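You operate a simulated robot arm through the tools that you are given. There is no shell and no other tool.

You run a simulated robot arm. Do the job below in one go: nothing can be reset, and whatever is moved stays where it is left.

Task
Fit the O-ring from the ring rest into the ring post's groove.
Fine: the sleeve goes on the peg first, the pusher drives the ring home; stand both tools back where they were. Set down upright: ring pusher, tapered sleeve.
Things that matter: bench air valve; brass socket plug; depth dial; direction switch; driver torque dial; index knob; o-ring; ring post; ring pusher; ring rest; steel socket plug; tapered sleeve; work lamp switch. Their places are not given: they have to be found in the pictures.

The check looks at the end state, three seconds after you hand in, the way a careful person would. Anything else that was tipped, shoved, dropped, spilled or broken makes it a failure.

Robot
A 7-joint arm with a two-finger parallel gripper, fixed in place. Base frame: the origin is on the floor under the middle of its stand, x ahead of it, y to its left, z up; the work surface is at about z = 860. Lengths are in mm, angles in rad, forces in N, time in s.
With the tool pointing down near the work surface it reaches from about 240 to 680 mm from the base axis. Its first joint turns from -1.152 to 1.152 rad. Payload 2.4 kg.
The tool frame sits at the grasp point between the pads (the TCP): z along the fingers, y along the line on which they close. The tips reach 30 mm beyond it. The gripper opens to 94 mm. The fingers are 28 mm wide and 10 mm thick; the gripper's body (50 by 96 mm) begins 55 mm behind the TCP.
Orientation is told as [roll, pitch, yaw] about the base's x, y, z axes, in that order, counted from this pose: with the fingers straight down and closing along the base's y, the tool's x points along the base's -x, its y along +y and its z along -z.

Tools
- The arm moves only by the tool nudge_tool. Its argument "targets" is a list that holds one entry, the list of rows, each a list of 7 numbers: the shift along the tool's x, y, z in mm, then the turn, a rotation vector about the tool's x, y, z in rad, then the opening in per cent of the stroke, from 0 (shut) to 100 (fully open). In form: [[[tx, ty, tz, rx, ry, rz, hand], ...]]. A call has 1 to 20 rows; each row shifts and turns the commanded pose from where the row before left it, along the tool's axes as they then stand. Each row takes 0.2 s and may step no farther than 50 mm and 0.15 rad from the row before; otherwise, or with a gripper value out of range, the whole call is refused. Where a pose cannot be reached the arm comes as near as it can. A force on the tool above 40 N (or 10 N above the force at the start of the call, whichever is more), or a blocked arm, ends the call early, and 0.2 s more pass. Each finger travels about 153 mm/s and halts on what it meets, pressing with about 38 N; the grip force reading is that of the motor and also rises with nothing between the fingers. The clock runs only during rows and for 0.2 s after the last one: add rows that do not move to give the fingers time. The reply holds the time, the measured pose of the TCP, the force on the tool along the base axes, the opening and the grip force, in the units named above and with some noise, with the torque about the TCP (base axes, N m) and any sound that the robot's microphone picked up.
- Cameras (640 x 400 px; columns grow to the right, rows downward): "scene" is fixed at [32.2, 483.9, 1454]; the picture's right is [-0.75, -0.66, 0.00], its down [-0.38, 0.43, -0.82] and it looks along [0.54, -0.62, -0.58] (base axes); focal length 313 px, centre (320, 200). "wrist" rides on the gripper at [76, 14, -103] in the tool frame; the picture's right is [-0.18, 0.98, 0.00], its down [-0.75, -0.14, -0.64] and it looks along [-0.63, -0.12, 0.77] (tool axes); focal length 243 px, centre (320, 200).
- grab_frame(camera): a new picture of that camera. No time passes.
- pixel_to_xyz(camera, pixels): for up to 12 pixels [column, row] of the newest picture of that camera ("zoom" is the newest enlarged one), the place [x, y, z] in the base frame of the surface seen there, good to about 2 mm, but the place of the scene camera against the robot may be out by one fixed shift of up to 25 mm in any direction. No time passes.
- enlarge(camera, box): a new picture of the part [left, top, right, bottom] of that camera's present view, enlarged. No time passes.
- sign_off(): hands the job in; it is judged then, once.

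Leave the gripper open and the arm clear of the work at the hand-in unless told otherwise.

The tools are called after "Request:" as a command line: name --argument value ..., lists and objects as JSON in quotes. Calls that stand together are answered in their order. nudge_tool: Moves the arm, as the interface text tells. Its arguments: {"type":"object","properties":{"targets":{"type":"array","items":{"type":"array","items":{"type":"array","items":{"type":"number"}}}}},"required":["targets"]} The other tools are called the same way: grab_frame (camera) takes a picture; pixel_to_xyz (camera, pixels) gives the place of the surface under pixels of a picture; enlarge (camera, box) takes an enlarged picture of a part of a camera's view; sign_off () hands the job in.

At the start:

```text
time: 0.0
tcp_pos: [308.3, 150.1, 1270.3]
orientation: [0.0, 0.0, 0.0]
wrist_force: [-0.2, -0.8, -0.4]
ft_torque: [-0.02, -0.01, 0.02]
gripper_width: 94.2
gripper_force: 0.1
```

scene: 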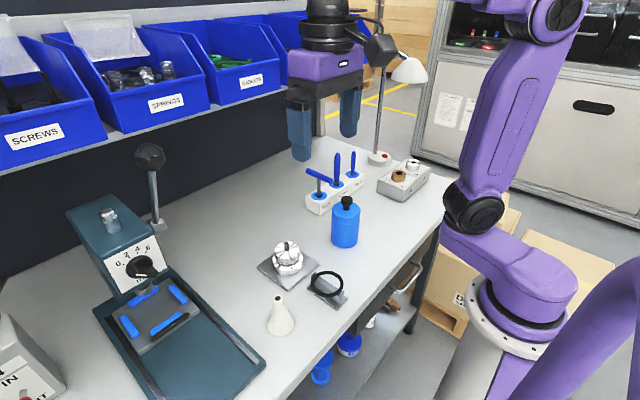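
wrist: 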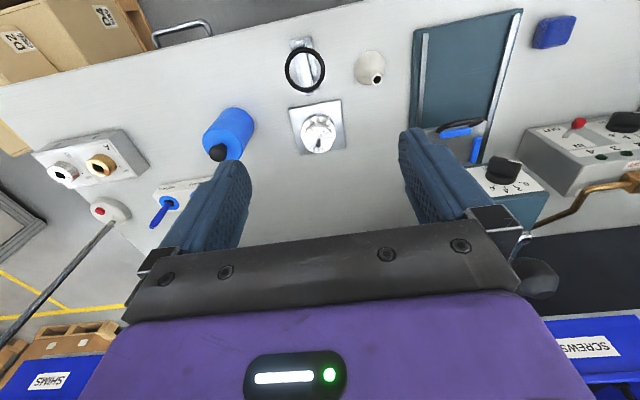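

I see the bench: the ring post on a square plate near scene (288,262), the black ring on its rest near (327,284), the white cone-shaped sleeve near (280,318), and the blue cylinder with a black knob (probably the pusher) near (345,222). I'll enlarge these areas first.

Request:
enlarge --camera "scene" --box '[230, 180, 390, 350]'

Request:
enlarge --camera "wrist" --box '[180, 20, 420, 180]'

```text
2.35 times, centred on (310, 265) of scene
```

zoom: 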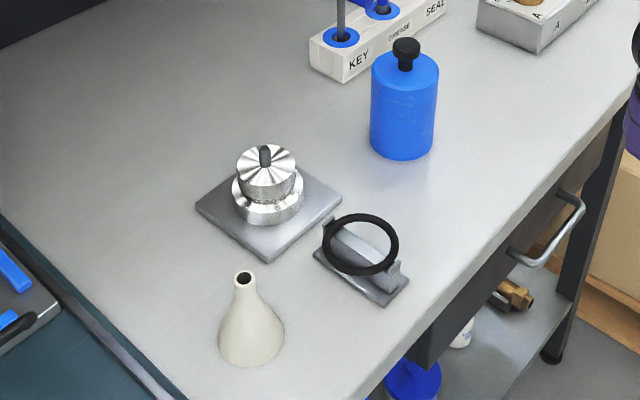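

```text
2.50 times, centred on (300, 100) of wrist
```

zoom: 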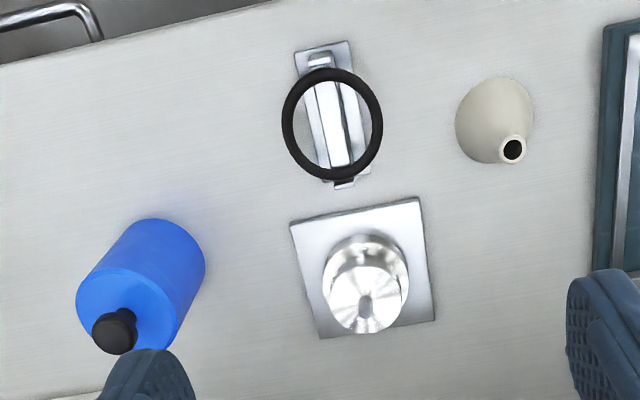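

Next I'll measure points on the wrist zoom: the ring at left, right, top and bottom, (282,122), (382,122), (331,70), (331,180). I also want the sleeve top (513,149), the post top (366,300), the post plate corners and the pusher knob (115,330).

Request:
pixel_to_xyz --camera "zoom" --pixels '[[287, 122], [378, 122], [331, 74], [331, 176], [290, 226], [417, 199], [433, 320], [320, 337], [366, 280], [366, 305], [115, 330], [160, 250]]'

Request:
pixel_to_xyz --camera "wrist" --pixels '[[385, 73], [360, 62], [382, 60], [370, 52], [300, 60], [316, 44], [320, 90], [305, 45], [355, 110], [290, 130], [340, 50], [320, 110]]'

```text
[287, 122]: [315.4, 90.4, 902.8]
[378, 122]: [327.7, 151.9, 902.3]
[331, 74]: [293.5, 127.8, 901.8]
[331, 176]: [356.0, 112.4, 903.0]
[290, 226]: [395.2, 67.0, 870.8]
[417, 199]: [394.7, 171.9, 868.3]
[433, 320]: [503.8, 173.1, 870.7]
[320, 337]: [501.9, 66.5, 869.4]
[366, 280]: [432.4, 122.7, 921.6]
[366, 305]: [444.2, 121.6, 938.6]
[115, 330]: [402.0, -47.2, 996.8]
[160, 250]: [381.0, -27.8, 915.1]
```

```text
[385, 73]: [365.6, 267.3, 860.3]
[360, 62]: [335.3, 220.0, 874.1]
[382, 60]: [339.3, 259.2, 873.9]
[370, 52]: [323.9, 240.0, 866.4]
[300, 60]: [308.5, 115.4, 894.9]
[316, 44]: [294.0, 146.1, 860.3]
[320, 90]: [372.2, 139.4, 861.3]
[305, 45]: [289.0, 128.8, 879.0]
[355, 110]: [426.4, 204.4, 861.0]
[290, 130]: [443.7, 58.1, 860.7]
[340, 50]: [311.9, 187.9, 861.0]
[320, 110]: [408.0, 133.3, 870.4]
```

Rough wrist-camera results: ring centre about (323,120) at z≈902, post centre about (448,120), pusher about (390,-40), sleeve about (335,240). I'll lower the arm 170 mm in free air for a closer look; the tallest thing nearby is about z=1000.

Request:
nudge_tool --targets '[[[0, 0, 30, 0, 0, 0, 100], [0, 0, 40, 0, 0, 0, 100], [0, 0, 40, 0, 0, 0, 100], [0, 0, 40, 0, 0, 0, 100], [0, 0, 20, 0, 0, 0, 100], [0, 0, 0, 0, 0, 0, 100]]]'

Request:
grab_frame --camera "wrist"

```text
time: 1.4
tcp_pos: [308.4, 151.1, 1099.6]
orientation: [-0.001, 0.0, 0.0]
wrist_force: [0.8, 0.4, 0.3]
ft_torque: [0.0, -0.01, -0.01]
gripper_width: 94.1
gripper_force: 0.0
```

```text
taken
```

wrist: 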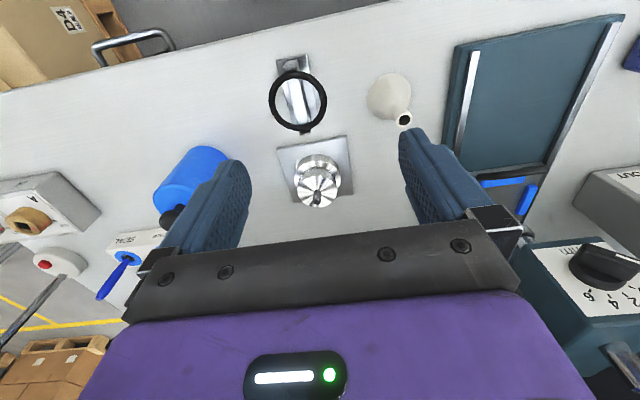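

The view is better. I'll enlarge the ring and post area, then the sleeve.

Request:
enlarge --camera "wrist" --box '[250, 40, 426, 150]'

Request:
pixel_to_xyz --camera "zoom" --pixels '[[75, 210], [275, 210], [175, 120], [185, 320], [170, 85], [200, 335], [560, 287], [540, 287], [580, 287], [430, 200], [590, 200], [510, 120]]'

Request:
enlarge --camera "wrist" --box '[260, 120, 372, 220]'

```text
3.64 times, centred on (338, 95) of wrist
```

zoom: 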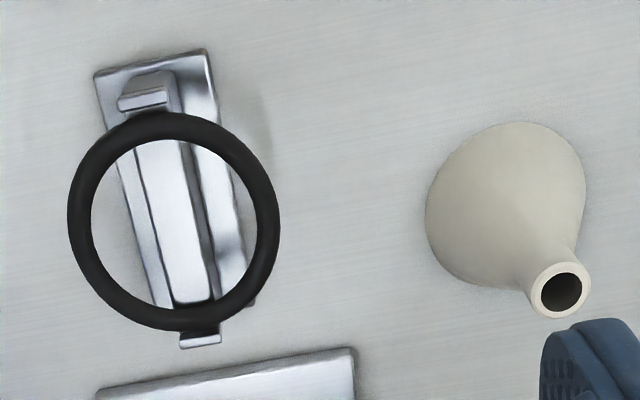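

```text
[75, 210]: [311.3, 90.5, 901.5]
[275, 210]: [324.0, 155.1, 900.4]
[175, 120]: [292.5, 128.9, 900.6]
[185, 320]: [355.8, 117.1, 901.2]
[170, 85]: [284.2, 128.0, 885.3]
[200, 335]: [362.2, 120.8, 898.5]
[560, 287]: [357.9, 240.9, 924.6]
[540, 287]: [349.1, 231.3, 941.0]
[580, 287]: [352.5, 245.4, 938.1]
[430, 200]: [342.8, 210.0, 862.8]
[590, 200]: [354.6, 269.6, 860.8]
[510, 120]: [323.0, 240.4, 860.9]
```

```text
4.00 times, centred on (316, 170) of wrist
```

zoom: 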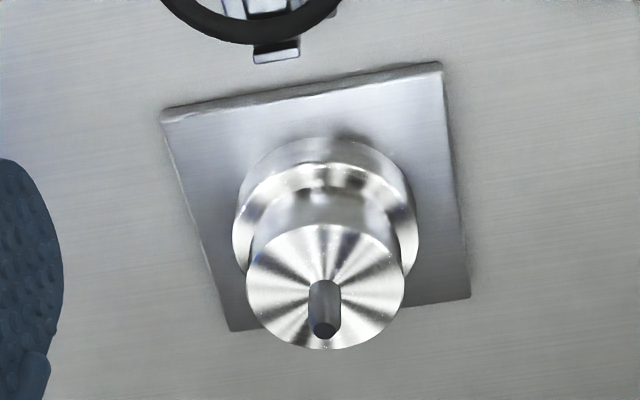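

The post has a lower flange, a narrower body and top disc, and a small pin in the centre. I'll measure the features in this zoom: the pin tip (324,331), the top disc edges (247,288), (404,288), (324,226), (324,347), the flange edges and the plate corners.

Request:
pixel_to_xyz --camera "zoom" --pixels '[[324, 331], [324, 300], [252, 288], [398, 288], [324, 232], [324, 345], [238, 235], [414, 235], [324, 142], [324, 170], [324, 210], [290, 320]]'

Request:
pixel_to_xyz --camera "zoom" --pixels '[[163, 113], [440, 66], [467, 297], [232, 330], [360, 320], [260, 260], [390, 260], [290, 240], [360, 240], [330, 190], [280, 185], [375, 185]]'

```text
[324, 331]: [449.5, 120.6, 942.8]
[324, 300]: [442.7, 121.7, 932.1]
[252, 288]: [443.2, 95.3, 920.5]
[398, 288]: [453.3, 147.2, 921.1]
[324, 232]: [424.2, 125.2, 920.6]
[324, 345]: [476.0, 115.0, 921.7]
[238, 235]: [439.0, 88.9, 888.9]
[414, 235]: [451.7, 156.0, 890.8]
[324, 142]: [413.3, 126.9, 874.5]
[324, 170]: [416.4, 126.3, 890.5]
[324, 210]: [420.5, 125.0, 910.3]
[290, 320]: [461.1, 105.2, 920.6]
```

```text
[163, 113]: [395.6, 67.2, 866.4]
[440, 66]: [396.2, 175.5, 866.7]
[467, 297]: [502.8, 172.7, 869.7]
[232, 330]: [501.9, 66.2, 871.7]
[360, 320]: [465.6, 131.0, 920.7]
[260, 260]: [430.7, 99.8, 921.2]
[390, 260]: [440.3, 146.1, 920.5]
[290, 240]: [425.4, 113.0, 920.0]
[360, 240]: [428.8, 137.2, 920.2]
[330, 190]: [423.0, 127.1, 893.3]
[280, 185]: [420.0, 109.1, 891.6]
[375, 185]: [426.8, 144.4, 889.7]
```

The post reads as: plate top z≈870, flange to z≈890 (about 67 mm across), body to z≈921 (about 54 mm across), pin top z≈944, centre about (449,121). I'll move sideways in the air to y≈50 to see the pusher.

Request:
nudge_tool --targets '[[[0, -30, 0, 0, 0, 0, 100], [0, -40, 0, 0, 0, 0, 100], [0, -40, 0, 0, 0, 0, 100], [0, -40, 0, 0, 0, 0, 100], [0, 0, 0, 0, 0, 0, 100]]]'

Request:
grab_frame --camera "wrist"

Request:
enlarge --camera "wrist" --box '[220, 60, 420, 185]'

```text
time: 2.6
tcp_pos: [305.8, -0.5, 1100.9]
orientation: [-0.001, 0.0, 0.0]
wrist_force: [-0.1, 0.4, -0.4]
ft_torque: [-0.01, -0.02, -0.02]
gripper_width: 94.2
gripper_force: 0.1
```

```text
taken
```

wrist: 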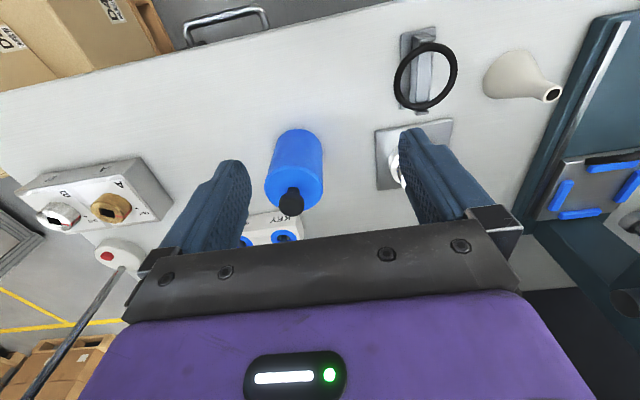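

```text
3.20 times, centred on (320, 122) of wrist
```

zoom: 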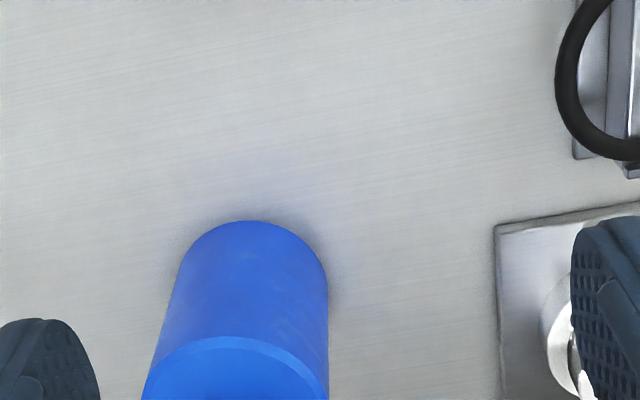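

I can now see the pusher at wrist (295,170). I'll enlarge it and measure it.

Request:
enlarge --camera "wrist" --box '[240, 120, 352, 220]'

Request:
pixel_to_xyz --camera "zoom" --pixels '[[215, 40], [130, 110], [300, 110], [110, 270], [300, 270], [200, 215], [210, 340], [200, 300], [175, 340], [240, 340], [260, 300], [150, 300]]'

```text
4.00 times, centred on (296, 170) of wrist
```

zoom: 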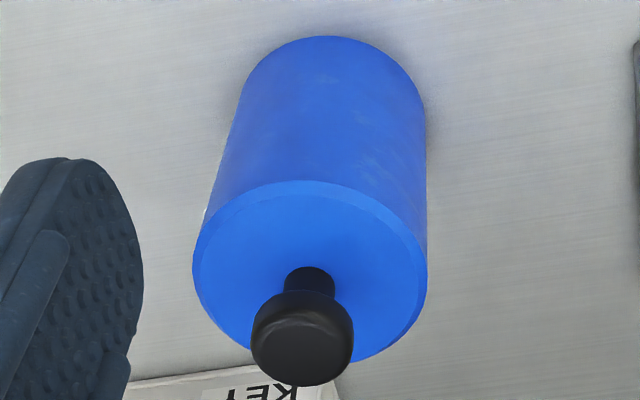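

```text
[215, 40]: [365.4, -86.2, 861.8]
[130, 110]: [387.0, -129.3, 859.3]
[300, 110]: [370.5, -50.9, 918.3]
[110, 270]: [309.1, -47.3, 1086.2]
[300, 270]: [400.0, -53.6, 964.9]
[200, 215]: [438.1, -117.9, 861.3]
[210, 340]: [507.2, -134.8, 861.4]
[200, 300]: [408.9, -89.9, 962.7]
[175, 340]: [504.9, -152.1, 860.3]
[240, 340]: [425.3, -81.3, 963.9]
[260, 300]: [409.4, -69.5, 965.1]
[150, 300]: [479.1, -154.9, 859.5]
```

I'll now measure this zoom properly: the top disc edges (195,262), (425,275), (310,182), (355,358), the knob, and the body sides.

Request:
pixel_to_xyz --camera "zoom" --pixels '[[198, 262], [422, 282], [325, 186], [245, 342], [365, 352], [302, 322], [256, 345], [350, 345], [302, 360], [302, 300], [310, 280], [325, 42]]'

Request:
pixel_to_xyz --camera "zoom" --pixels '[[325, 50], [250, 85], [415, 100], [222, 150], [425, 160], [210, 200], [424, 220], [320, 100], [230, 200], [400, 220], [302, 380], [290, 270]]'

Request:
enlarge --camera "scene" --box '[310, 180, 380, 260]'

```text
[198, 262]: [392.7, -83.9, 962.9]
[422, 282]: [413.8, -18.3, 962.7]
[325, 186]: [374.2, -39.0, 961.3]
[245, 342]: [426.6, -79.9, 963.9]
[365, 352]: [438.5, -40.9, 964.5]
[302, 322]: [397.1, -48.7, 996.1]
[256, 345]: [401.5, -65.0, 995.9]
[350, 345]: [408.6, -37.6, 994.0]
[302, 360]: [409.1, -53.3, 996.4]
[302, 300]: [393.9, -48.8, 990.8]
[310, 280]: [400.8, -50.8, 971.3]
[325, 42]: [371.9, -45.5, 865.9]
```

```text
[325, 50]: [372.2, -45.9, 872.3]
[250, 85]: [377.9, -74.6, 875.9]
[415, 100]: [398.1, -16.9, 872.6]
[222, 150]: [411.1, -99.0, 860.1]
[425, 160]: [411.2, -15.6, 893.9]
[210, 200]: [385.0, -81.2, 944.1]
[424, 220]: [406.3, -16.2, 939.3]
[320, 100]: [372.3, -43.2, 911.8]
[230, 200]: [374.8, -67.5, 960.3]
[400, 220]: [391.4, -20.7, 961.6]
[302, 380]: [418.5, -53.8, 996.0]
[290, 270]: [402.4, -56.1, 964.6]
```

```text
5.00 times, centred on (345, 220) of scene
```

zoom: 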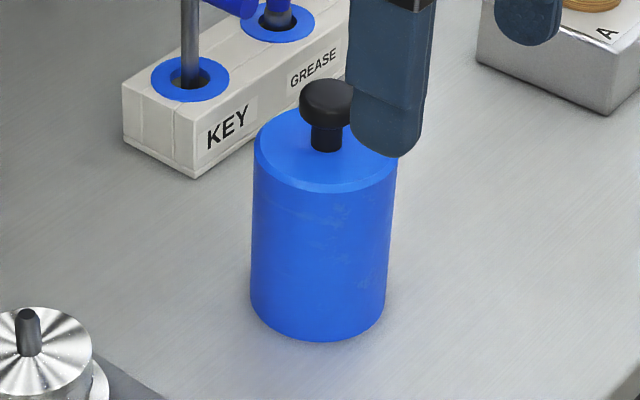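

The pusher reads as: axis about (406,-51), radius about 34.5, top z≈964, with a knob up to z≈997. Before moving, I'll use the scene camera to map neighbours: the press tray near (262,362), the press head, and the tools in the key block. I'll include the post corners to find the scene camera's fixed shift.

Request:
grab_frame --camera "scene"

Request:
pixel_to_xyz --camera "scene" --pixels '[[284, 243], [297, 281], [258, 265], [262, 362], [215, 320], [172, 275], [155, 255], [130, 215], [318, 192], [337, 160], [353, 160], [345, 200]]'

```text
taken
```

scene: 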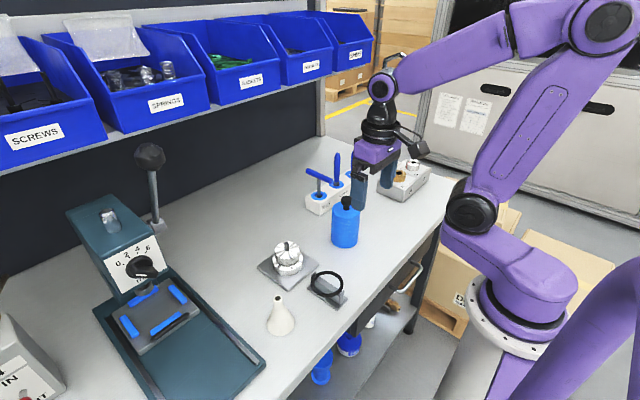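

```text
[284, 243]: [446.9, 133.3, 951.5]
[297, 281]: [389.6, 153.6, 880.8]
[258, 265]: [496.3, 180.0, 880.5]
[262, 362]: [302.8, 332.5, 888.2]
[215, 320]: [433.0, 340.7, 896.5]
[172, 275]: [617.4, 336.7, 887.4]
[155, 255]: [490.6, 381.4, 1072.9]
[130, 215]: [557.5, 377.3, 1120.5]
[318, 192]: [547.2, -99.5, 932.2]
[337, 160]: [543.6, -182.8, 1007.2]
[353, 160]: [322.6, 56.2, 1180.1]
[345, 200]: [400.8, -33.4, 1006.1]
```

The scene camera is shifted by about (-2,+12,+10). The press tray edge is at y≈320 and the key tools at x≈550, so both are clear of my work. I'll move in the air to above the sleeve, near (340,239), and take a close wrist view.

Request:
nudge_tool --targets '[[[0, 40, 0, 0, 0, 0, 100], [0, 45, 0, 0, 0, 0, 100], [0, 45, 0, 0, 0, 0, 100], [0, 45, 0, 0, 0, 0, 100], [0, 40, 0, 0, 0, 0, 100], [-20, 25, 0, 0, 0, 0, 100], [-20, 0, 30, 0, 0, 0, 100], [-5, 0, 40, 0, 0, 0, 100], [0, 0, 0, 0, 0, 0, 100]]]'

Request:
grab_frame --camera "wrist"

Request:
enlarge --camera "wrist" --box '[256, 80, 384, 200]'

```text
time: 4.6
tcp_pos: [352.2, 240.9, 1030.3]
orientation: [0.0, 0.001, 0.0]
wrist_force: [0.5, 0.0, 0.2]
ft_torque: [0.02, -0.03, 0.0]
gripper_width: 94.0
gripper_force: 0.0
```

```text
taken
```

wrist: 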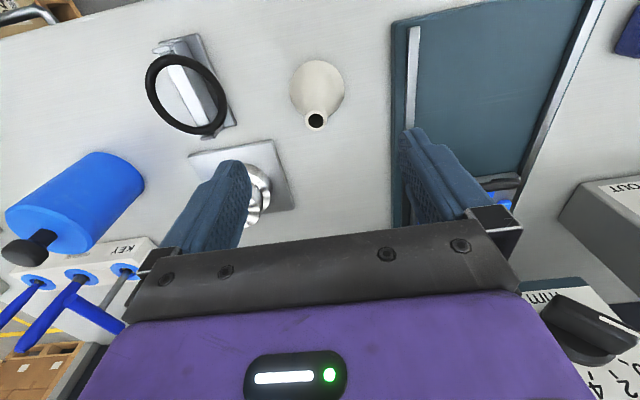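

```text
3.33 times, centred on (320, 140) of wrist
```

zoom: 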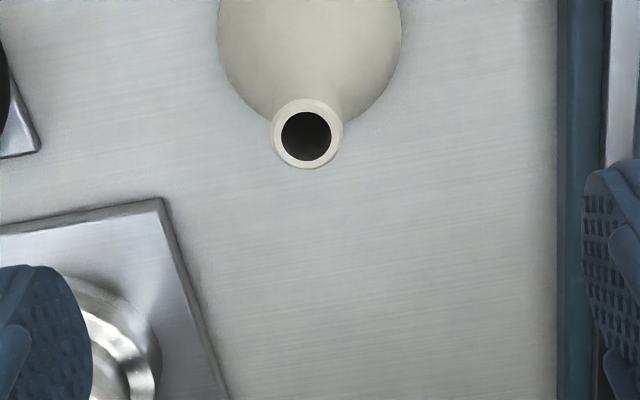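

The sleeve tip shows at zoom (307,133), outer rim 270–344. I'll measure the rim points to get its axis, and points down the flank for the profile.

Request:
pixel_to_xyz --camera "zoom" --pixels '[[275, 133], [339, 133], [307, 102], [307, 165], [285, 111], [329, 111], [285, 155], [329, 155], [222, 40], [395, 40], [307, 80], [307, 40]]'

Request:
pixel_to_xyz --camera "zoom" --pixels '[[275, 133], [339, 133], [307, 102], [307, 165], [285, 111], [329, 111], [285, 155], [329, 155], [240, 80], [375, 80], [260, 105], [350, 105]]'

Request:
enlarge --camera "scene" --box '[250, 225, 310, 345]'

```text
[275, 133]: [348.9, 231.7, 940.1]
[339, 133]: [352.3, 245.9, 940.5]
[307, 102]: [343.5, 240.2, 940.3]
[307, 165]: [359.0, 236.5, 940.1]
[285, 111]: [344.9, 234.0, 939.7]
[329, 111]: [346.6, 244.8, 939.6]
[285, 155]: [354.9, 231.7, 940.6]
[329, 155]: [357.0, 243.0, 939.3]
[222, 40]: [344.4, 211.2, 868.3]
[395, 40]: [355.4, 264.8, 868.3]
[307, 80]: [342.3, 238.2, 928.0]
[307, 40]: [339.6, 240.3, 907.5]
```

```text
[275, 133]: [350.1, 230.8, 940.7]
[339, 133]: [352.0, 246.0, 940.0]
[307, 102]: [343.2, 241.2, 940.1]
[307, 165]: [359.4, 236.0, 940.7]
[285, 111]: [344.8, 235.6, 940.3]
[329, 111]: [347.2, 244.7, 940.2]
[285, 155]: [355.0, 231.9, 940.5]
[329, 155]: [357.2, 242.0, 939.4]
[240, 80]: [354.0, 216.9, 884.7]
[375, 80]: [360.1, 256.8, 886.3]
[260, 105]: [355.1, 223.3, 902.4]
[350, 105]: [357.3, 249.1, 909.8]
```

```text
3.33 times, centred on (280, 285) of scene
```

zoom: 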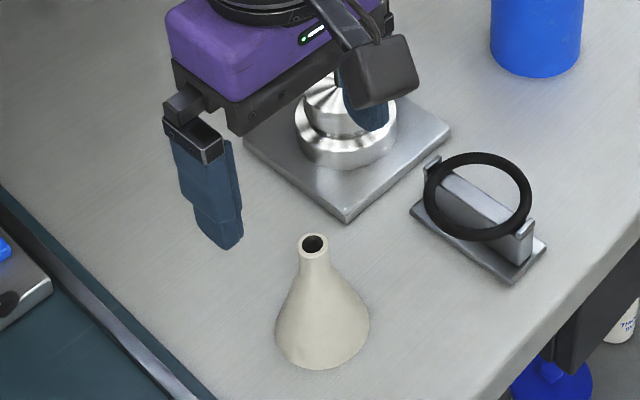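

Averaging 16 rim points puts the sleeve axis at about (351.0,238.5) with top z=940. The neck radius is about 9 from z≈917 up, with the cone below. I'll run rows that don't move, to see how noisy the pose reading is.

Request:
nudge_tool --targets '[[[0, 0, 0, 0, 0, 0, 100]]]'

Request:
nudge_tool --targets '[[[0, 0, 0, 0, 0, 0, 100]]]'

Request:
nudge_tool --targets '[[[0, 0, 0, 0, 0, 0, 100]]]'

```text
time: 5.0
tcp_pos: [351.9, 241.5, 1030.9]
orientation: [0.0, 0.001, -0.001]
wrist_force: [0.4, -0.2, -0.8]
ft_torque: [0.0, 0.01, -0.02]
gripper_width: 94.0
gripper_force: 0.0
```

```text
time: 5.4
tcp_pos: [352.5, 241.6, 1030.3]
orientation: [0.0, 0.0, 0.0]
wrist_force: [0.0, 0.3, -1.3]
ft_torque: [-0.02, -0.01, 0.02]
gripper_width: 93.9
gripper_force: 0.1
```

```text
time: 5.8
tcp_pos: [351.8, 241.0, 1030.7]
orientation: [0.0, 0.0, 0.0]
wrist_force: [0.0, 0.3, 0.6]
ft_torque: [-0.01, 0.01, 0.01]
gripper_width: 93.7
gripper_force: 0.1
```

The real pose averages (352.1, 241.2, 1030.5), with noise of about 0.4 mm. I'll shift by tool (+1.0, -2.8) to centre on the sleeve and descend 79 mm, so the tips reach z≈921 around the neck. I'll check the view before closing.

Request:
nudge_tool --targets '[[[1.0, -2.8, 20, 0, 0, 0, 100], [0, 0, 25, 0, 0, 0, 100], [0, 0, 20, 0, 0, 0, 80], [0, 0, 14, 0, 0, 0, 60], [0, 0, 0, 0, 0, 0, 60]]]'

Request:
grab_frame --camera "wrist"

Request:
enlarge --camera "wrist" --box '[240, 110, 400, 220]'

```text
time: 7.0
tcp_pos: [351.6, 237.9, 951.2]
orientation: [0.001, 0.0, 0.001]
wrist_force: [0.2, 0.5, 0.2]
ft_torque: [0.01, 0.0, 0.02]
gripper_width: 56.6
gripper_force: 0.1
```

```text
taken
```

wrist: 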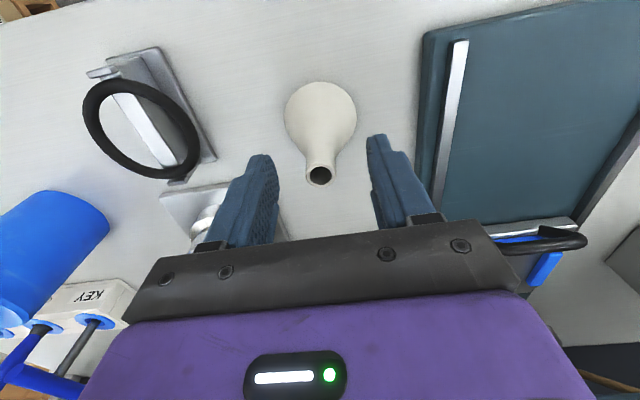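

```text
3.64 times, centred on (320, 165) of wrist
```

zoom: 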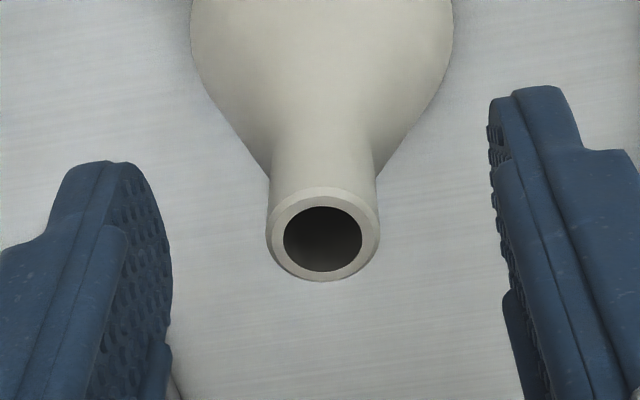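

The sleeve tip is at wrist (320.5,174.6), and the TCP axis at that height projects to (320,175), so it's centred. I'll close on the neck.

Request:
nudge_tool --targets '[[[0, 0, 0, 0, 0, 0, 28], [0, 0, 0, 0, 0, 0, 20], [0, 0, 0, 0, 0, 0, 0], [0, 0, 0, 0, 0, 0, 0]]]'

Request:
enlarge --camera "wrist" --box '[240, 80, 400, 220]'

Request:
enlarge --camera "scene" --box '[230, 220, 350, 350]'

```text
time: 8.0
tcp_pos: [351.8, 238.0, 951.7]
orientation: [0.001, 0.001, 0.002]
wrist_force: [0.0, -1.0, 0.0]
ft_torque: [-0.01, 0.0, 0.02]
gripper_width: 16.5
gripper_force: 37.2
```

```text
2.86 times, centred on (320, 150) of wrist
```

zoom: 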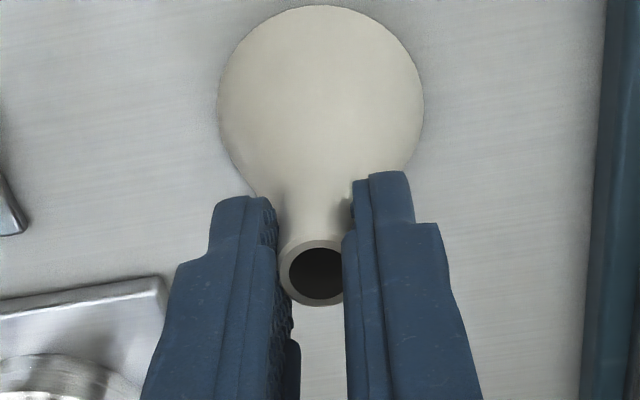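

```text
3.08 times, centred on (290, 285) of scene
```

zoom: 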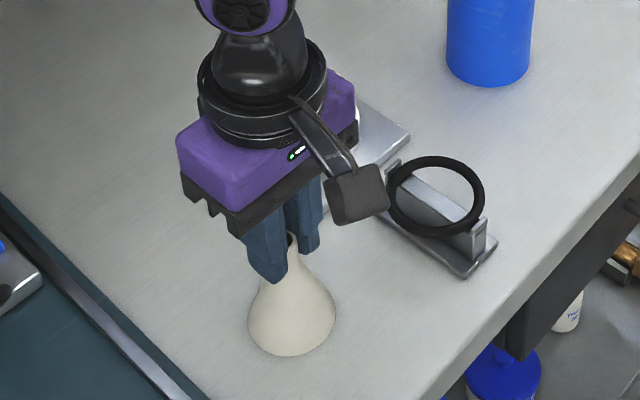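

It's gripped at 16.5 mm on the neck. The reference grip pose is about (351.7, 238.0, 951.4) with the sleeve base on the bench. I'll lift straight up 120 mm, gently at first.

Request:
nudge_tool --targets '[[[0, 0, -4, 0, 0, 0, 0], [0, 0, -10, 0, 0, 0, 0], [0, 0, -20, 0, 0, 0, 0], [0, 0, -25, 0, 0, 0, 0], [0, 0, -25, 0, 0, 0, 0], [0, 0, -20, 0, 0, 0, 0], [0, 0, -12, 0, 0, 0, 0], [0, 0, -4, 0, 0, 0, 0], [0, 0, 0, 0, 0, 0, 0]]]'

Request:
grab_frame --camera "wrist"

Request:
enlarge --camera "wrist" --box '[240, 80, 400, 220]'

Request:
grab_frame --camera "scene"

```text
time: 10.0
tcp_pos: [351.2, 237.7, 1070.5]
orientation: [0.001, -0.001, -0.001]
wrist_force: [0.1, 0.8, -0.3]
ft_torque: [0.0, 0.03, 0.0]
gripper_width: 16.3
gripper_force: 38.0
```

```text
taken
```

wrist: 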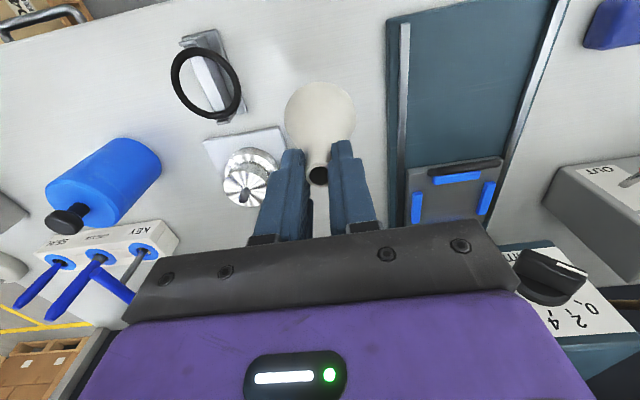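

```text
2.86 times, centred on (320, 150) of wrist
```

zoom: 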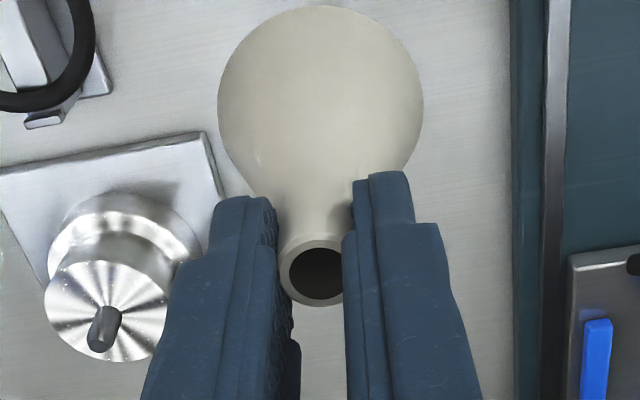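

```text
taken
```

scene: 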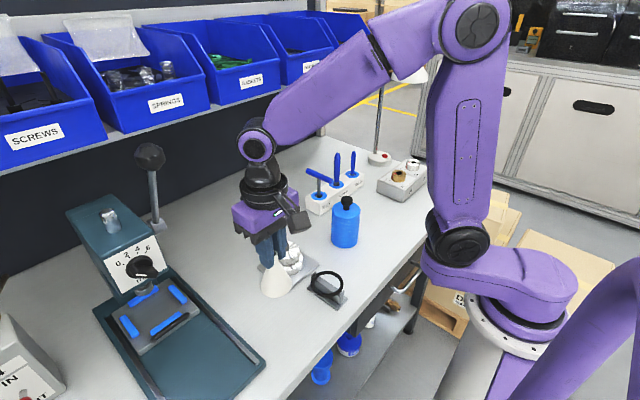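

The sleeve hangs straight and unchanged in the hand. The post is visible, so I'll zoom on it for an accurate axis measurement.

Request:
enlarge --camera "wrist" --box '[205, 135, 285, 215]'

```text
5.00 times, centred on (245, 175) of wrist
```

zoom: 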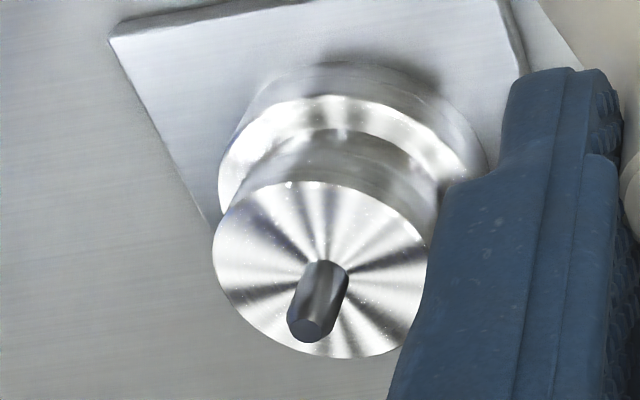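

The pin top is at zoom (309,327) and the disc ellipse spans about 213–428. I'll measure points around the disc edge, twice, for averaging.

Request:
pixel_to_xyz --camera "zoom" --pixels '[[218, 255], [240, 308], [285, 343], [340, 355], [395, 333], [412, 305], [424, 260], [400, 220], [360, 194], [310, 184], [260, 195], [228, 222]]'

Request:
pixel_to_xyz --camera "zoom" --pixels '[[218, 255], [240, 308], [285, 343], [340, 355], [395, 333], [412, 305], [424, 260], [400, 220], [360, 194], [310, 184], [260, 195], [228, 222]]'

Request:
pixel_to_xyz --camera "zoom" --pixels '[[309, 327], [309, 327], [309, 327], [309, 327], [300, 320], [318, 320], [300, 334], [318, 334], [340, 280], [310, 280], [330, 300], [300, 300]]'

```text
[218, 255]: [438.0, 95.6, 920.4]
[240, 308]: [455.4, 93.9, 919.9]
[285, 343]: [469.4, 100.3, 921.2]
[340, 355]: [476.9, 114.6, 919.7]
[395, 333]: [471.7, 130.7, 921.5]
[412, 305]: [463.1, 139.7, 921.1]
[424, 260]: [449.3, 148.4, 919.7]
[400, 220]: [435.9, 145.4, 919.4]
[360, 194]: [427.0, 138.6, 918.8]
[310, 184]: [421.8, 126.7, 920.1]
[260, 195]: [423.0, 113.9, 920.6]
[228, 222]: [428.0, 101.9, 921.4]
```

```text
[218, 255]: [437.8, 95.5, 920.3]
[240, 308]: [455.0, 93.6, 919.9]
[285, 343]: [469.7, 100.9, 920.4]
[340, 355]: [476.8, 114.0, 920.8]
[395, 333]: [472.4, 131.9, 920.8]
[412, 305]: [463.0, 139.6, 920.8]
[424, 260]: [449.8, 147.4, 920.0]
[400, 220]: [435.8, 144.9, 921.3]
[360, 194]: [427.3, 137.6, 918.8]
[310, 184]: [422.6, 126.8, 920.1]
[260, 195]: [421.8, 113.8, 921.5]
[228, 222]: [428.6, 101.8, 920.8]
```

```text
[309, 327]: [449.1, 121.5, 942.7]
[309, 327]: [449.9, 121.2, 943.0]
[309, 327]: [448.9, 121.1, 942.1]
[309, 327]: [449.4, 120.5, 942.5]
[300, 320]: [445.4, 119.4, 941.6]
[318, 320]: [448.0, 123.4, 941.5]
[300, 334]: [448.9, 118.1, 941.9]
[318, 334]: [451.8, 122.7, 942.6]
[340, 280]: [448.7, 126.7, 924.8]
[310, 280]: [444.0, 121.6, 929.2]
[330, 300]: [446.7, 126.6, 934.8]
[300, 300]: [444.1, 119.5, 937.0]
```

The disc fit gives an axis of (449.3,120.5) and radius 28.0, and the pin top is at (449.3,121.1,942.6). Next I'll measure where the sleeve's rim sits relative to the TCP in the hand.

Request:
enlarge --camera "wrist" --box '[290, 140, 350, 200]'

Request:
nudge_tool --targets '[[[0, 0, 0, 0, 0, 0, 0]]]'

Request:
nudge_tool --targets '[[[0, 0, 0, 0, 0, 0, 0]]]'

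```text
6.67 times, centred on (320, 170) of wrist
```

zoom: 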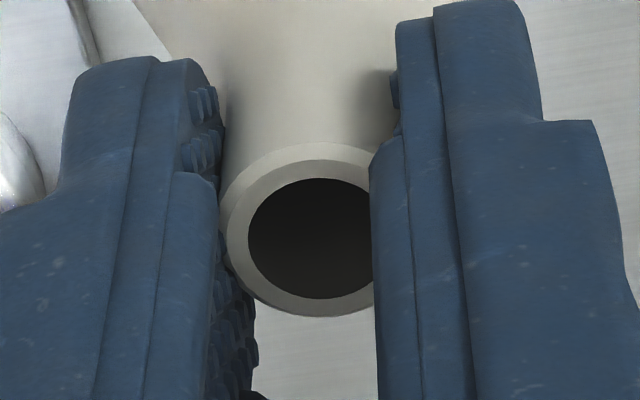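

```text
time: 10.4
tcp_pos: [352.5, 238.2, 1071.2]
orientation: [0.001, 0.001, 0.001]
wrist_force: [-0.2, -0.4, -0.4]
ft_torque: [-0.01, -0.01, 0.01]
gripper_width: 15.9
gripper_force: 38.6
```

```text
time: 10.8
tcp_pos: [351.2, 236.5, 1070.8]
orientation: [0.003, 0.002, 0.0]
wrist_force: [0.3, -0.1, -1.9]
ft_torque: [0.01, 0.02, -0.03]
gripper_width: 16.2
gripper_force: 38.4
```

The hole in the hand is centred at about zoom (323,238), or wrist (320.4,175.8). That is on the TCP axis within about 0.3 mm. I'll cross-check with depth points on the rim.

Request:
pixel_to_xyz --camera "zoom" --pixels '[[238, 238], [315, 165], [315, 306], [260, 185], [260, 292], [350, 172], [350, 303], [245, 270], [245, 205], [290, 168], [290, 304], [335, 166]]'

Request:
pixel_to_xyz --camera "zoom" --pixels '[[238, 238], [315, 165], [315, 306], [260, 185], [260, 292], [350, 172], [350, 303], [245, 270], [245, 205], [290, 168], [290, 304], [335, 166]]'

```text
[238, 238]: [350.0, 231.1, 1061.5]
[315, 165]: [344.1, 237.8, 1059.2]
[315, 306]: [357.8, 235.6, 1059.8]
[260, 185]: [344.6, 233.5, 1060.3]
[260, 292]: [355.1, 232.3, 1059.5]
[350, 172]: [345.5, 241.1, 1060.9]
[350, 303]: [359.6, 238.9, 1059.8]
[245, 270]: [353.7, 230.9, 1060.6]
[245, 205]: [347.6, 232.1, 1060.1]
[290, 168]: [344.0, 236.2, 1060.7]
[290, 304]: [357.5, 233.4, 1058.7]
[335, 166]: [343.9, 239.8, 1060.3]
```

```text
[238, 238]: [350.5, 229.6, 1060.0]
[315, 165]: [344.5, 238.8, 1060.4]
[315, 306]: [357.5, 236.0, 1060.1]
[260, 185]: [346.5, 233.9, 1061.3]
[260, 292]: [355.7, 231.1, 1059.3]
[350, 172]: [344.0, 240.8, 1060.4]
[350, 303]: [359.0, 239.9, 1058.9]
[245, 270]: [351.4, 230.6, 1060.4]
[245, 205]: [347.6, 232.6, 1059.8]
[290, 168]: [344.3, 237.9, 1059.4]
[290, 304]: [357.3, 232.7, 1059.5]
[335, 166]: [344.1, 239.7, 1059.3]
```

The sleeve axis in the hand is about (351.4,237.9), which matches the TCP reading. I'll carry it at this height (base at z≈980, above the 943 pin) by base (+97.9, −117.2) to over the post.

Request:
nudge_tool --targets '[[[-8, -10, 0, 0, 0, 0, 0], [-18, -21.2, 0, 0, 0, 0, 0], [-20, -24, 0, 0, 0, 0, 0], [-20, -24, 0, 0, 0, 0, 0], [-18, -21, 0, 0, 0, 0, 0], [-10, -12, 0, 0, 0, 0, 0], [-3.9, -5, 0, 0, 0, 0, 0], [0, 0, 0, 0, 0, 0, 0], [0, 0, 0, 0, 0, 0, 0]]]'

Request:
grab_frame --camera "wrist"

Request:
enlarge --camera "wrist" --box '[260, 60, 380, 200]'

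Request:
enlarge --camera "scene" --box '[240, 190, 340, 300]'

```text
time: 12.8
tcp_pos: [448.4, 118.7, 1071.8]
orientation: [0.0, 0.0, -0.001]
wrist_force: [0.4, -0.4, -1.0]
ft_torque: [-0.01, -0.02, -0.01]
gripper_width: 15.7
gripper_force: 38.0
```

```text
taken
```

wrist: 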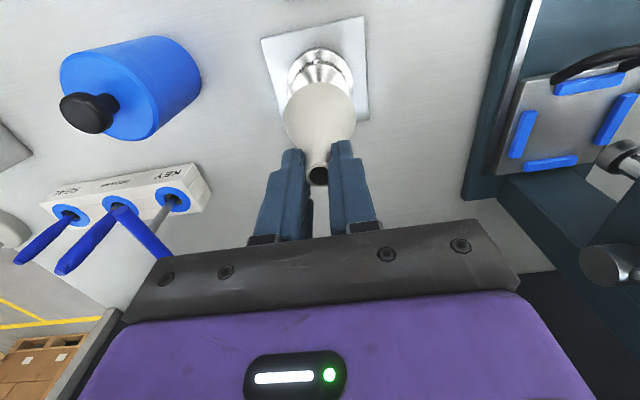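

```text
2.86 times, centred on (320, 130) of wrist
```

zoom: 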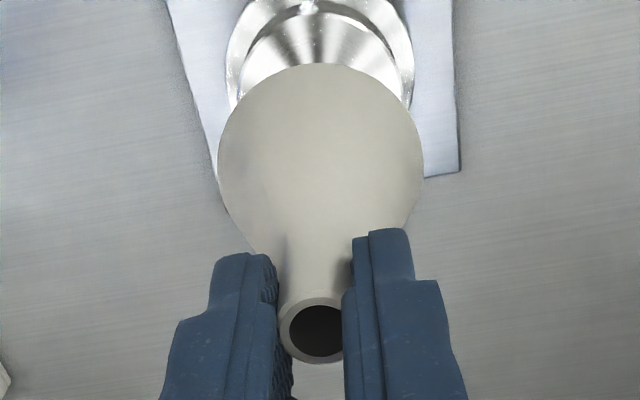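

```text
3.64 times, centred on (290, 245) of scene
```

zoom: 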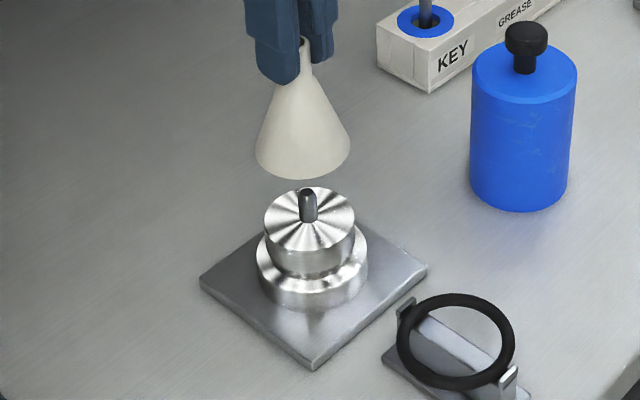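

Now I'll re-measure the sleeve rim at this pose, with a zoom on [290,140,350,200] as before, and take extra pose readings.

Request:
enlarge --camera "wrist" --box '[290, 140, 350, 200]'

Request:
pixel_to_xyz --camera "zoom" --pixels '[[238, 238], [315, 165], [315, 306], [260, 185], [260, 292], [350, 172], [350, 303], [245, 270], [245, 205], [290, 168], [290, 304], [335, 166]]'

Request:
pixel_to_xyz --camera "zoom" --pixels '[[238, 238], [315, 165], [315, 306], [260, 185], [260, 292], [350, 172], [350, 303], [245, 270], [245, 205], [290, 168], [290, 304], [335, 166]]'

Request:
nudge_tool --targets '[[[0, 0, 0, 0, 0, 0, 0]]]'

Request:
nudge_tool --targets '[[[0, 0, 0, 0, 0, 0, 0]]]'

Request:
nudge_tool --targets '[[[0, 0, 0, 0, 0, 0, 0]]]'

```text
6.67 times, centred on (320, 170) of wrist
```

zoom: 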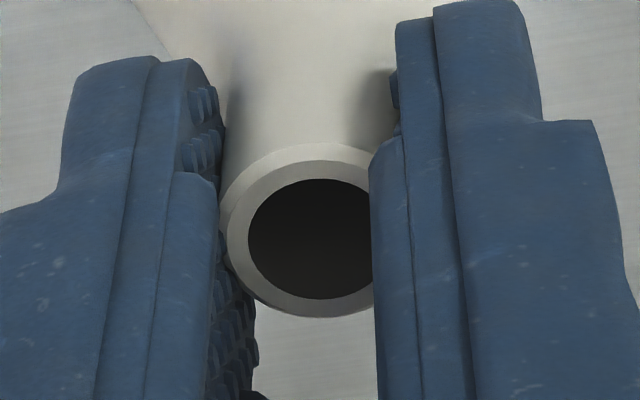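

```text
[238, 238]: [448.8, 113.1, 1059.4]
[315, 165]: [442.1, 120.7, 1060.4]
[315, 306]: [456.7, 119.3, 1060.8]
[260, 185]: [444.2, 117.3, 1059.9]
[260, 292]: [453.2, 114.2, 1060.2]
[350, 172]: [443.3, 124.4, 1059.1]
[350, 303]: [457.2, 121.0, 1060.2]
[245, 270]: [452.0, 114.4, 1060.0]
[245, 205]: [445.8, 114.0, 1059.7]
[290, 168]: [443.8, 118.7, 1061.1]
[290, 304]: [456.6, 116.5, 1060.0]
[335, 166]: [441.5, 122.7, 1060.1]
```

```text
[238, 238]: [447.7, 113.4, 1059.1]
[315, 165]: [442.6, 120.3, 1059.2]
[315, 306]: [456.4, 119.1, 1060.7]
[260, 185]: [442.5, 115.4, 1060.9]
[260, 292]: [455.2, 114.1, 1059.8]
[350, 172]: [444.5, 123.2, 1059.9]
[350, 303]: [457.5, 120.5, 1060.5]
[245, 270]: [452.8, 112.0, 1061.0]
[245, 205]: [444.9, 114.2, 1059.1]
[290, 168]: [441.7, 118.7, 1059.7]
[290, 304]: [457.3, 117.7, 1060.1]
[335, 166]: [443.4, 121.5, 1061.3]
```

```text
time: 13.2
tcp_pos: [449.2, 120.7, 1071.2]
orientation: [0.0, 0.0, 0.0]
wrist_force: [0.1, 0.6, -0.9]
ft_torque: [0.01, 0.0, 0.03]
gripper_width: 15.9
gripper_force: 37.9
```

```text
time: 13.6
tcp_pos: [449.7, 120.6, 1070.8]
orientation: [0.001, 0.0, 0.0]
wrist_force: [-0.9, 0.3, -0.4]
ft_torque: [0.02, -0.03, 0.01]
gripper_width: 16.1
gripper_force: 38.4
```

```text
time: 14.0
tcp_pos: [449.7, 120.2, 1072.0]
orientation: [0.0, 0.002, -0.001]
wrist_force: [0.3, -0.6, -0.9]
ft_torque: [0.0, -0.02, 0.01]
gripper_width: 15.9
gripper_force: 37.9
```

The sleeve axis is now at about (449.9,120.4) against the pin axis (449.3,120.8), within 0.7 mm. I'll make a tiny correction and lower 30 mm, so the base ends just above the pin top.

Request:
nudge_tool --targets '[[[0.5, 0.3, 10, 0, 0, 0, 0], [0, 0, 12, 0, 0, 0, 0], [0, 0, 6, 0, 0, 0, 0], [0, 0, 2, 0, 0, 0, 0], [0, 0, 0, 0, 0, 0, 0]]]'

Request:
enlarge --camera "scene" --box '[250, 200, 330, 290]'

Request:
enlarge --camera "wrist" --box '[260, 50, 380, 200]'

```text
time: 15.2
tcp_pos: [451.4, 120.3, 1040.0]
orientation: [0.0, 0.0, 0.0]
wrist_force: [0.3, 0.7, -0.7]
ft_torque: [0.04, 0.0, 0.02]
gripper_width: 15.9
gripper_force: 38.0
```

```text
4.44 times, centred on (290, 245) of scene
```

zoom: 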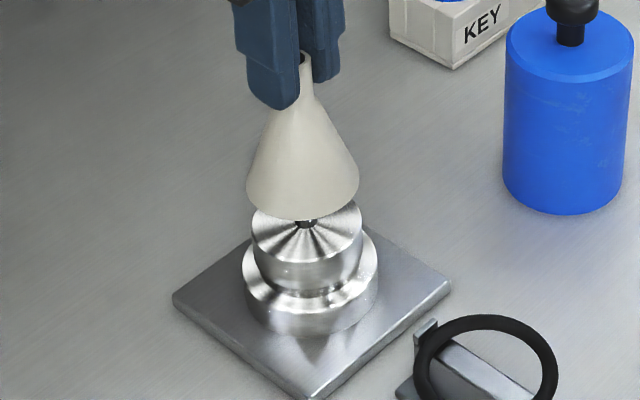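

```text
2.67 times, centred on (320, 125) of wrist
```

zoom: 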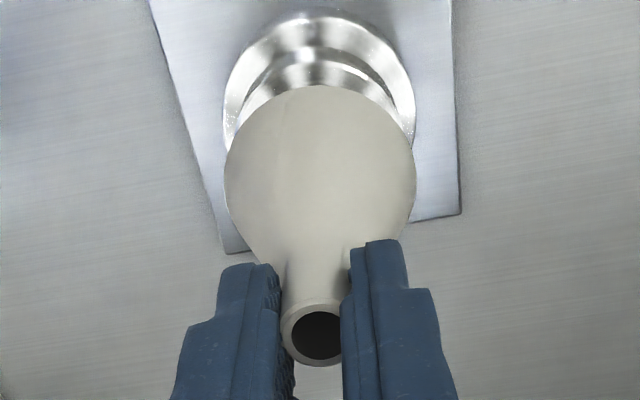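

The sleeve is now just over the pin. I'll take a couple more readings here, because x read 451.4 once.

Request:
nudge_tool --targets '[[[0, 0, 0, 0, 0, 0, 0]]]'

Request:
nudge_tool --targets '[[[0, 0, 0, 0, 0, 0, 0]]]'

Request:
nudge_tool --targets '[[[0, 0, 0, 0, 0, 0, 0]]]'

Request:
enlarge --camera "wrist" --box '[290, 140, 350, 200]'

Request:
pixel_to_xyz --camera "zoom" --pixels '[[238, 238], [315, 165], [315, 306], [260, 185], [260, 292], [350, 172], [350, 303], [245, 270], [245, 205], [290, 168], [290, 304], [335, 166]]'

Request:
pixel_to_xyz --camera "zoom" --pixels '[[238, 238], [315, 165], [315, 306], [260, 185], [260, 292], [350, 172], [350, 303], [245, 270], [245, 205], [290, 168], [290, 304], [335, 166]]'

```text
time: 15.6
tcp_pos: [448.9, 120.4, 1039.8]
orientation: [0.0, 0.0, 0.0]
wrist_force: [0.0, -0.1, -0.7]
ft_torque: [0.02, -0.04, 0.0]
gripper_width: 16.0
gripper_force: 38.2
```

```text
time: 16.0
tcp_pos: [448.1, 120.7, 1041.6]
orientation: [0.0, 0.0, -0.001]
wrist_force: [0.7, -0.5, -0.4]
ft_torque: [-0.01, -0.03, 0.02]
gripper_width: 16.2
gripper_force: 37.6
```

```text
time: 16.4
tcp_pos: [449.8, 120.7, 1040.9]
orientation: [-0.001, 0.0, -0.001]
wrist_force: [-0.3, -0.7, -0.1]
ft_torque: [-0.03, 0.03, -0.02]
gripper_width: 16.1
gripper_force: 37.7
```

```text
6.67 times, centred on (320, 170) of wrist
```

zoom: 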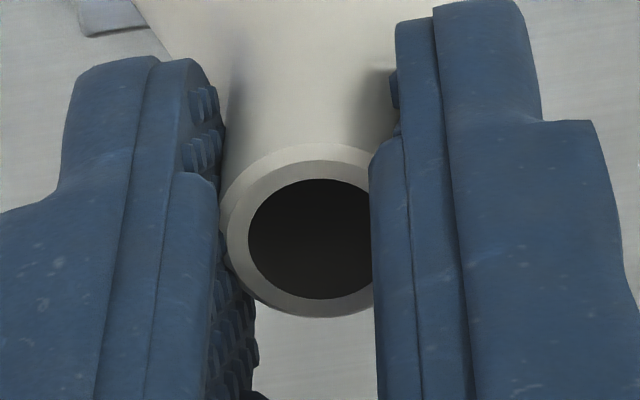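

```text
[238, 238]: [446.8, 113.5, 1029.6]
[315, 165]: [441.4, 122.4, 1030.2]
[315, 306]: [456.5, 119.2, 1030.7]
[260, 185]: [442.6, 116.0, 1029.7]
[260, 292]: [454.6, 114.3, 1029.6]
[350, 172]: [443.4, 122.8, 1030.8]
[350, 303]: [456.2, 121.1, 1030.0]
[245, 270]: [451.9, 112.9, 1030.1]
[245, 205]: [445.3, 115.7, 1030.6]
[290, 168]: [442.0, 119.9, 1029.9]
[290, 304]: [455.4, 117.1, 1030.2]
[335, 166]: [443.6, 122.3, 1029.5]
```

```text
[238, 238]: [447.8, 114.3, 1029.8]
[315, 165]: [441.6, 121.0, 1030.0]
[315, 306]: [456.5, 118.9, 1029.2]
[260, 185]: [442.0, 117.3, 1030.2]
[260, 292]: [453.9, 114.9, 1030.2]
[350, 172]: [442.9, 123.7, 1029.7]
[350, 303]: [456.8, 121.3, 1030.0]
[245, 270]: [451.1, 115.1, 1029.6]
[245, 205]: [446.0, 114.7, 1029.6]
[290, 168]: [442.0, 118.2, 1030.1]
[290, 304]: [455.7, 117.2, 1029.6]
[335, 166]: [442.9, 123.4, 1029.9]
```

The sleeve axis is now about (449.45,120.85) against the pin (449.3,120.8), with the base at z≈950. I'll lower slowly, 10 mm first, watching the force.

Request:
nudge_tool --targets '[[[0, 0, 2, 0, 0, 0, 0], [0, 0, 2, 0, 0, 0, 0], [0, 0, 2, 0, 0, 0, 0], [0, 0, 2, 0, 0, 0, 0], [0, 0, 2, 0, 0, 0, 0], [0, 0, 0, 0, 0, 0, 0]]]'

```text
time: 17.8
tcp_pos: [447.7, 118.9, 1031.6]
orientation: [0.0, 0.0, -0.001]
wrist_force: [-1.3, 0.3, -1.5]
ft_torque: [0.0, -0.03, 0.04]
gripper_width: 15.9
gripper_force: 38.2
```

There's no contact force and the base should be at z≈940, so the pin is entering. I'll go down another 10 mm.

Request:
nudge_tool --targets '[[[0, 0, 2, 0, 0, 0, 0], [0, 0, 2, 0, 0, 0, 0], [0, 0, 2, 0, 0, 0, 0], [0, 0, 2, 0, 0, 0, 0], [0, 0, 2, 0, 0, 0, 0], [0, 0, 0, 0, 0, 0, 0]]]'

Request:
enlarge --camera "scene" --box '[250, 200, 330, 290]'

Request:
enlarge --camera "wrist" --box '[260, 50, 380, 200]'

```text
time: 19.2
tcp_pos: [448.8, 120.8, 1021.2]
orientation: [0.0, 0.001, 0.0]
wrist_force: [-0.4, 0.2, -0.6]
ft_torque: [0.0, 0.03, 0.01]
gripper_width: 16.1
gripper_force: 37.8
```

```text
4.44 times, centred on (290, 245) of scene
```

zoom: 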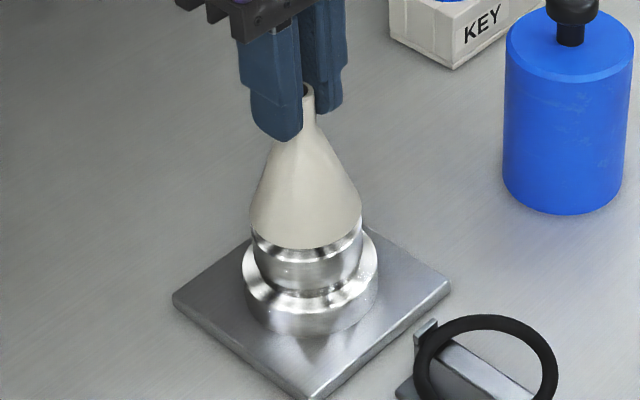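

```text
2.67 times, centred on (320, 125) of wrist
```

zoom: 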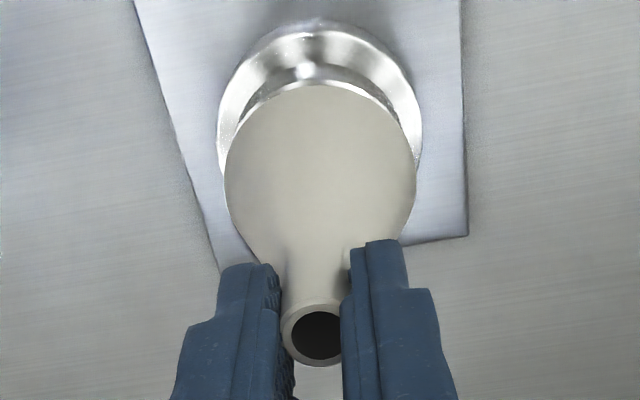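

The pin is inside the sleeve and the base is about 9 mm above the disc. I'll continue in small steps until it seats.

Request:
nudge_tool --targets '[[[0, 0, 2, 0, 0, 0, 0], [0, 0, 2, 0, 0, 0, 0], [0, 0, 2, 0, 0, 0, 0], [0, 0, 1, 0, 0, 0, 0], [0, 0, 1, 0, 0, 0, 0], [0, 0, 0, 0, 0, 0, 0]]]'

```text
time: 20.6
tcp_pos: [448.4, 120.7, 1013.1]
orientation: [0.0, 0.0, -0.002]
wrist_force: [0.0, 1.1, 0.6]
ft_torque: [-0.02, 0.01, 0.0]
gripper_width: 16.1
gripper_force: 38.1
```

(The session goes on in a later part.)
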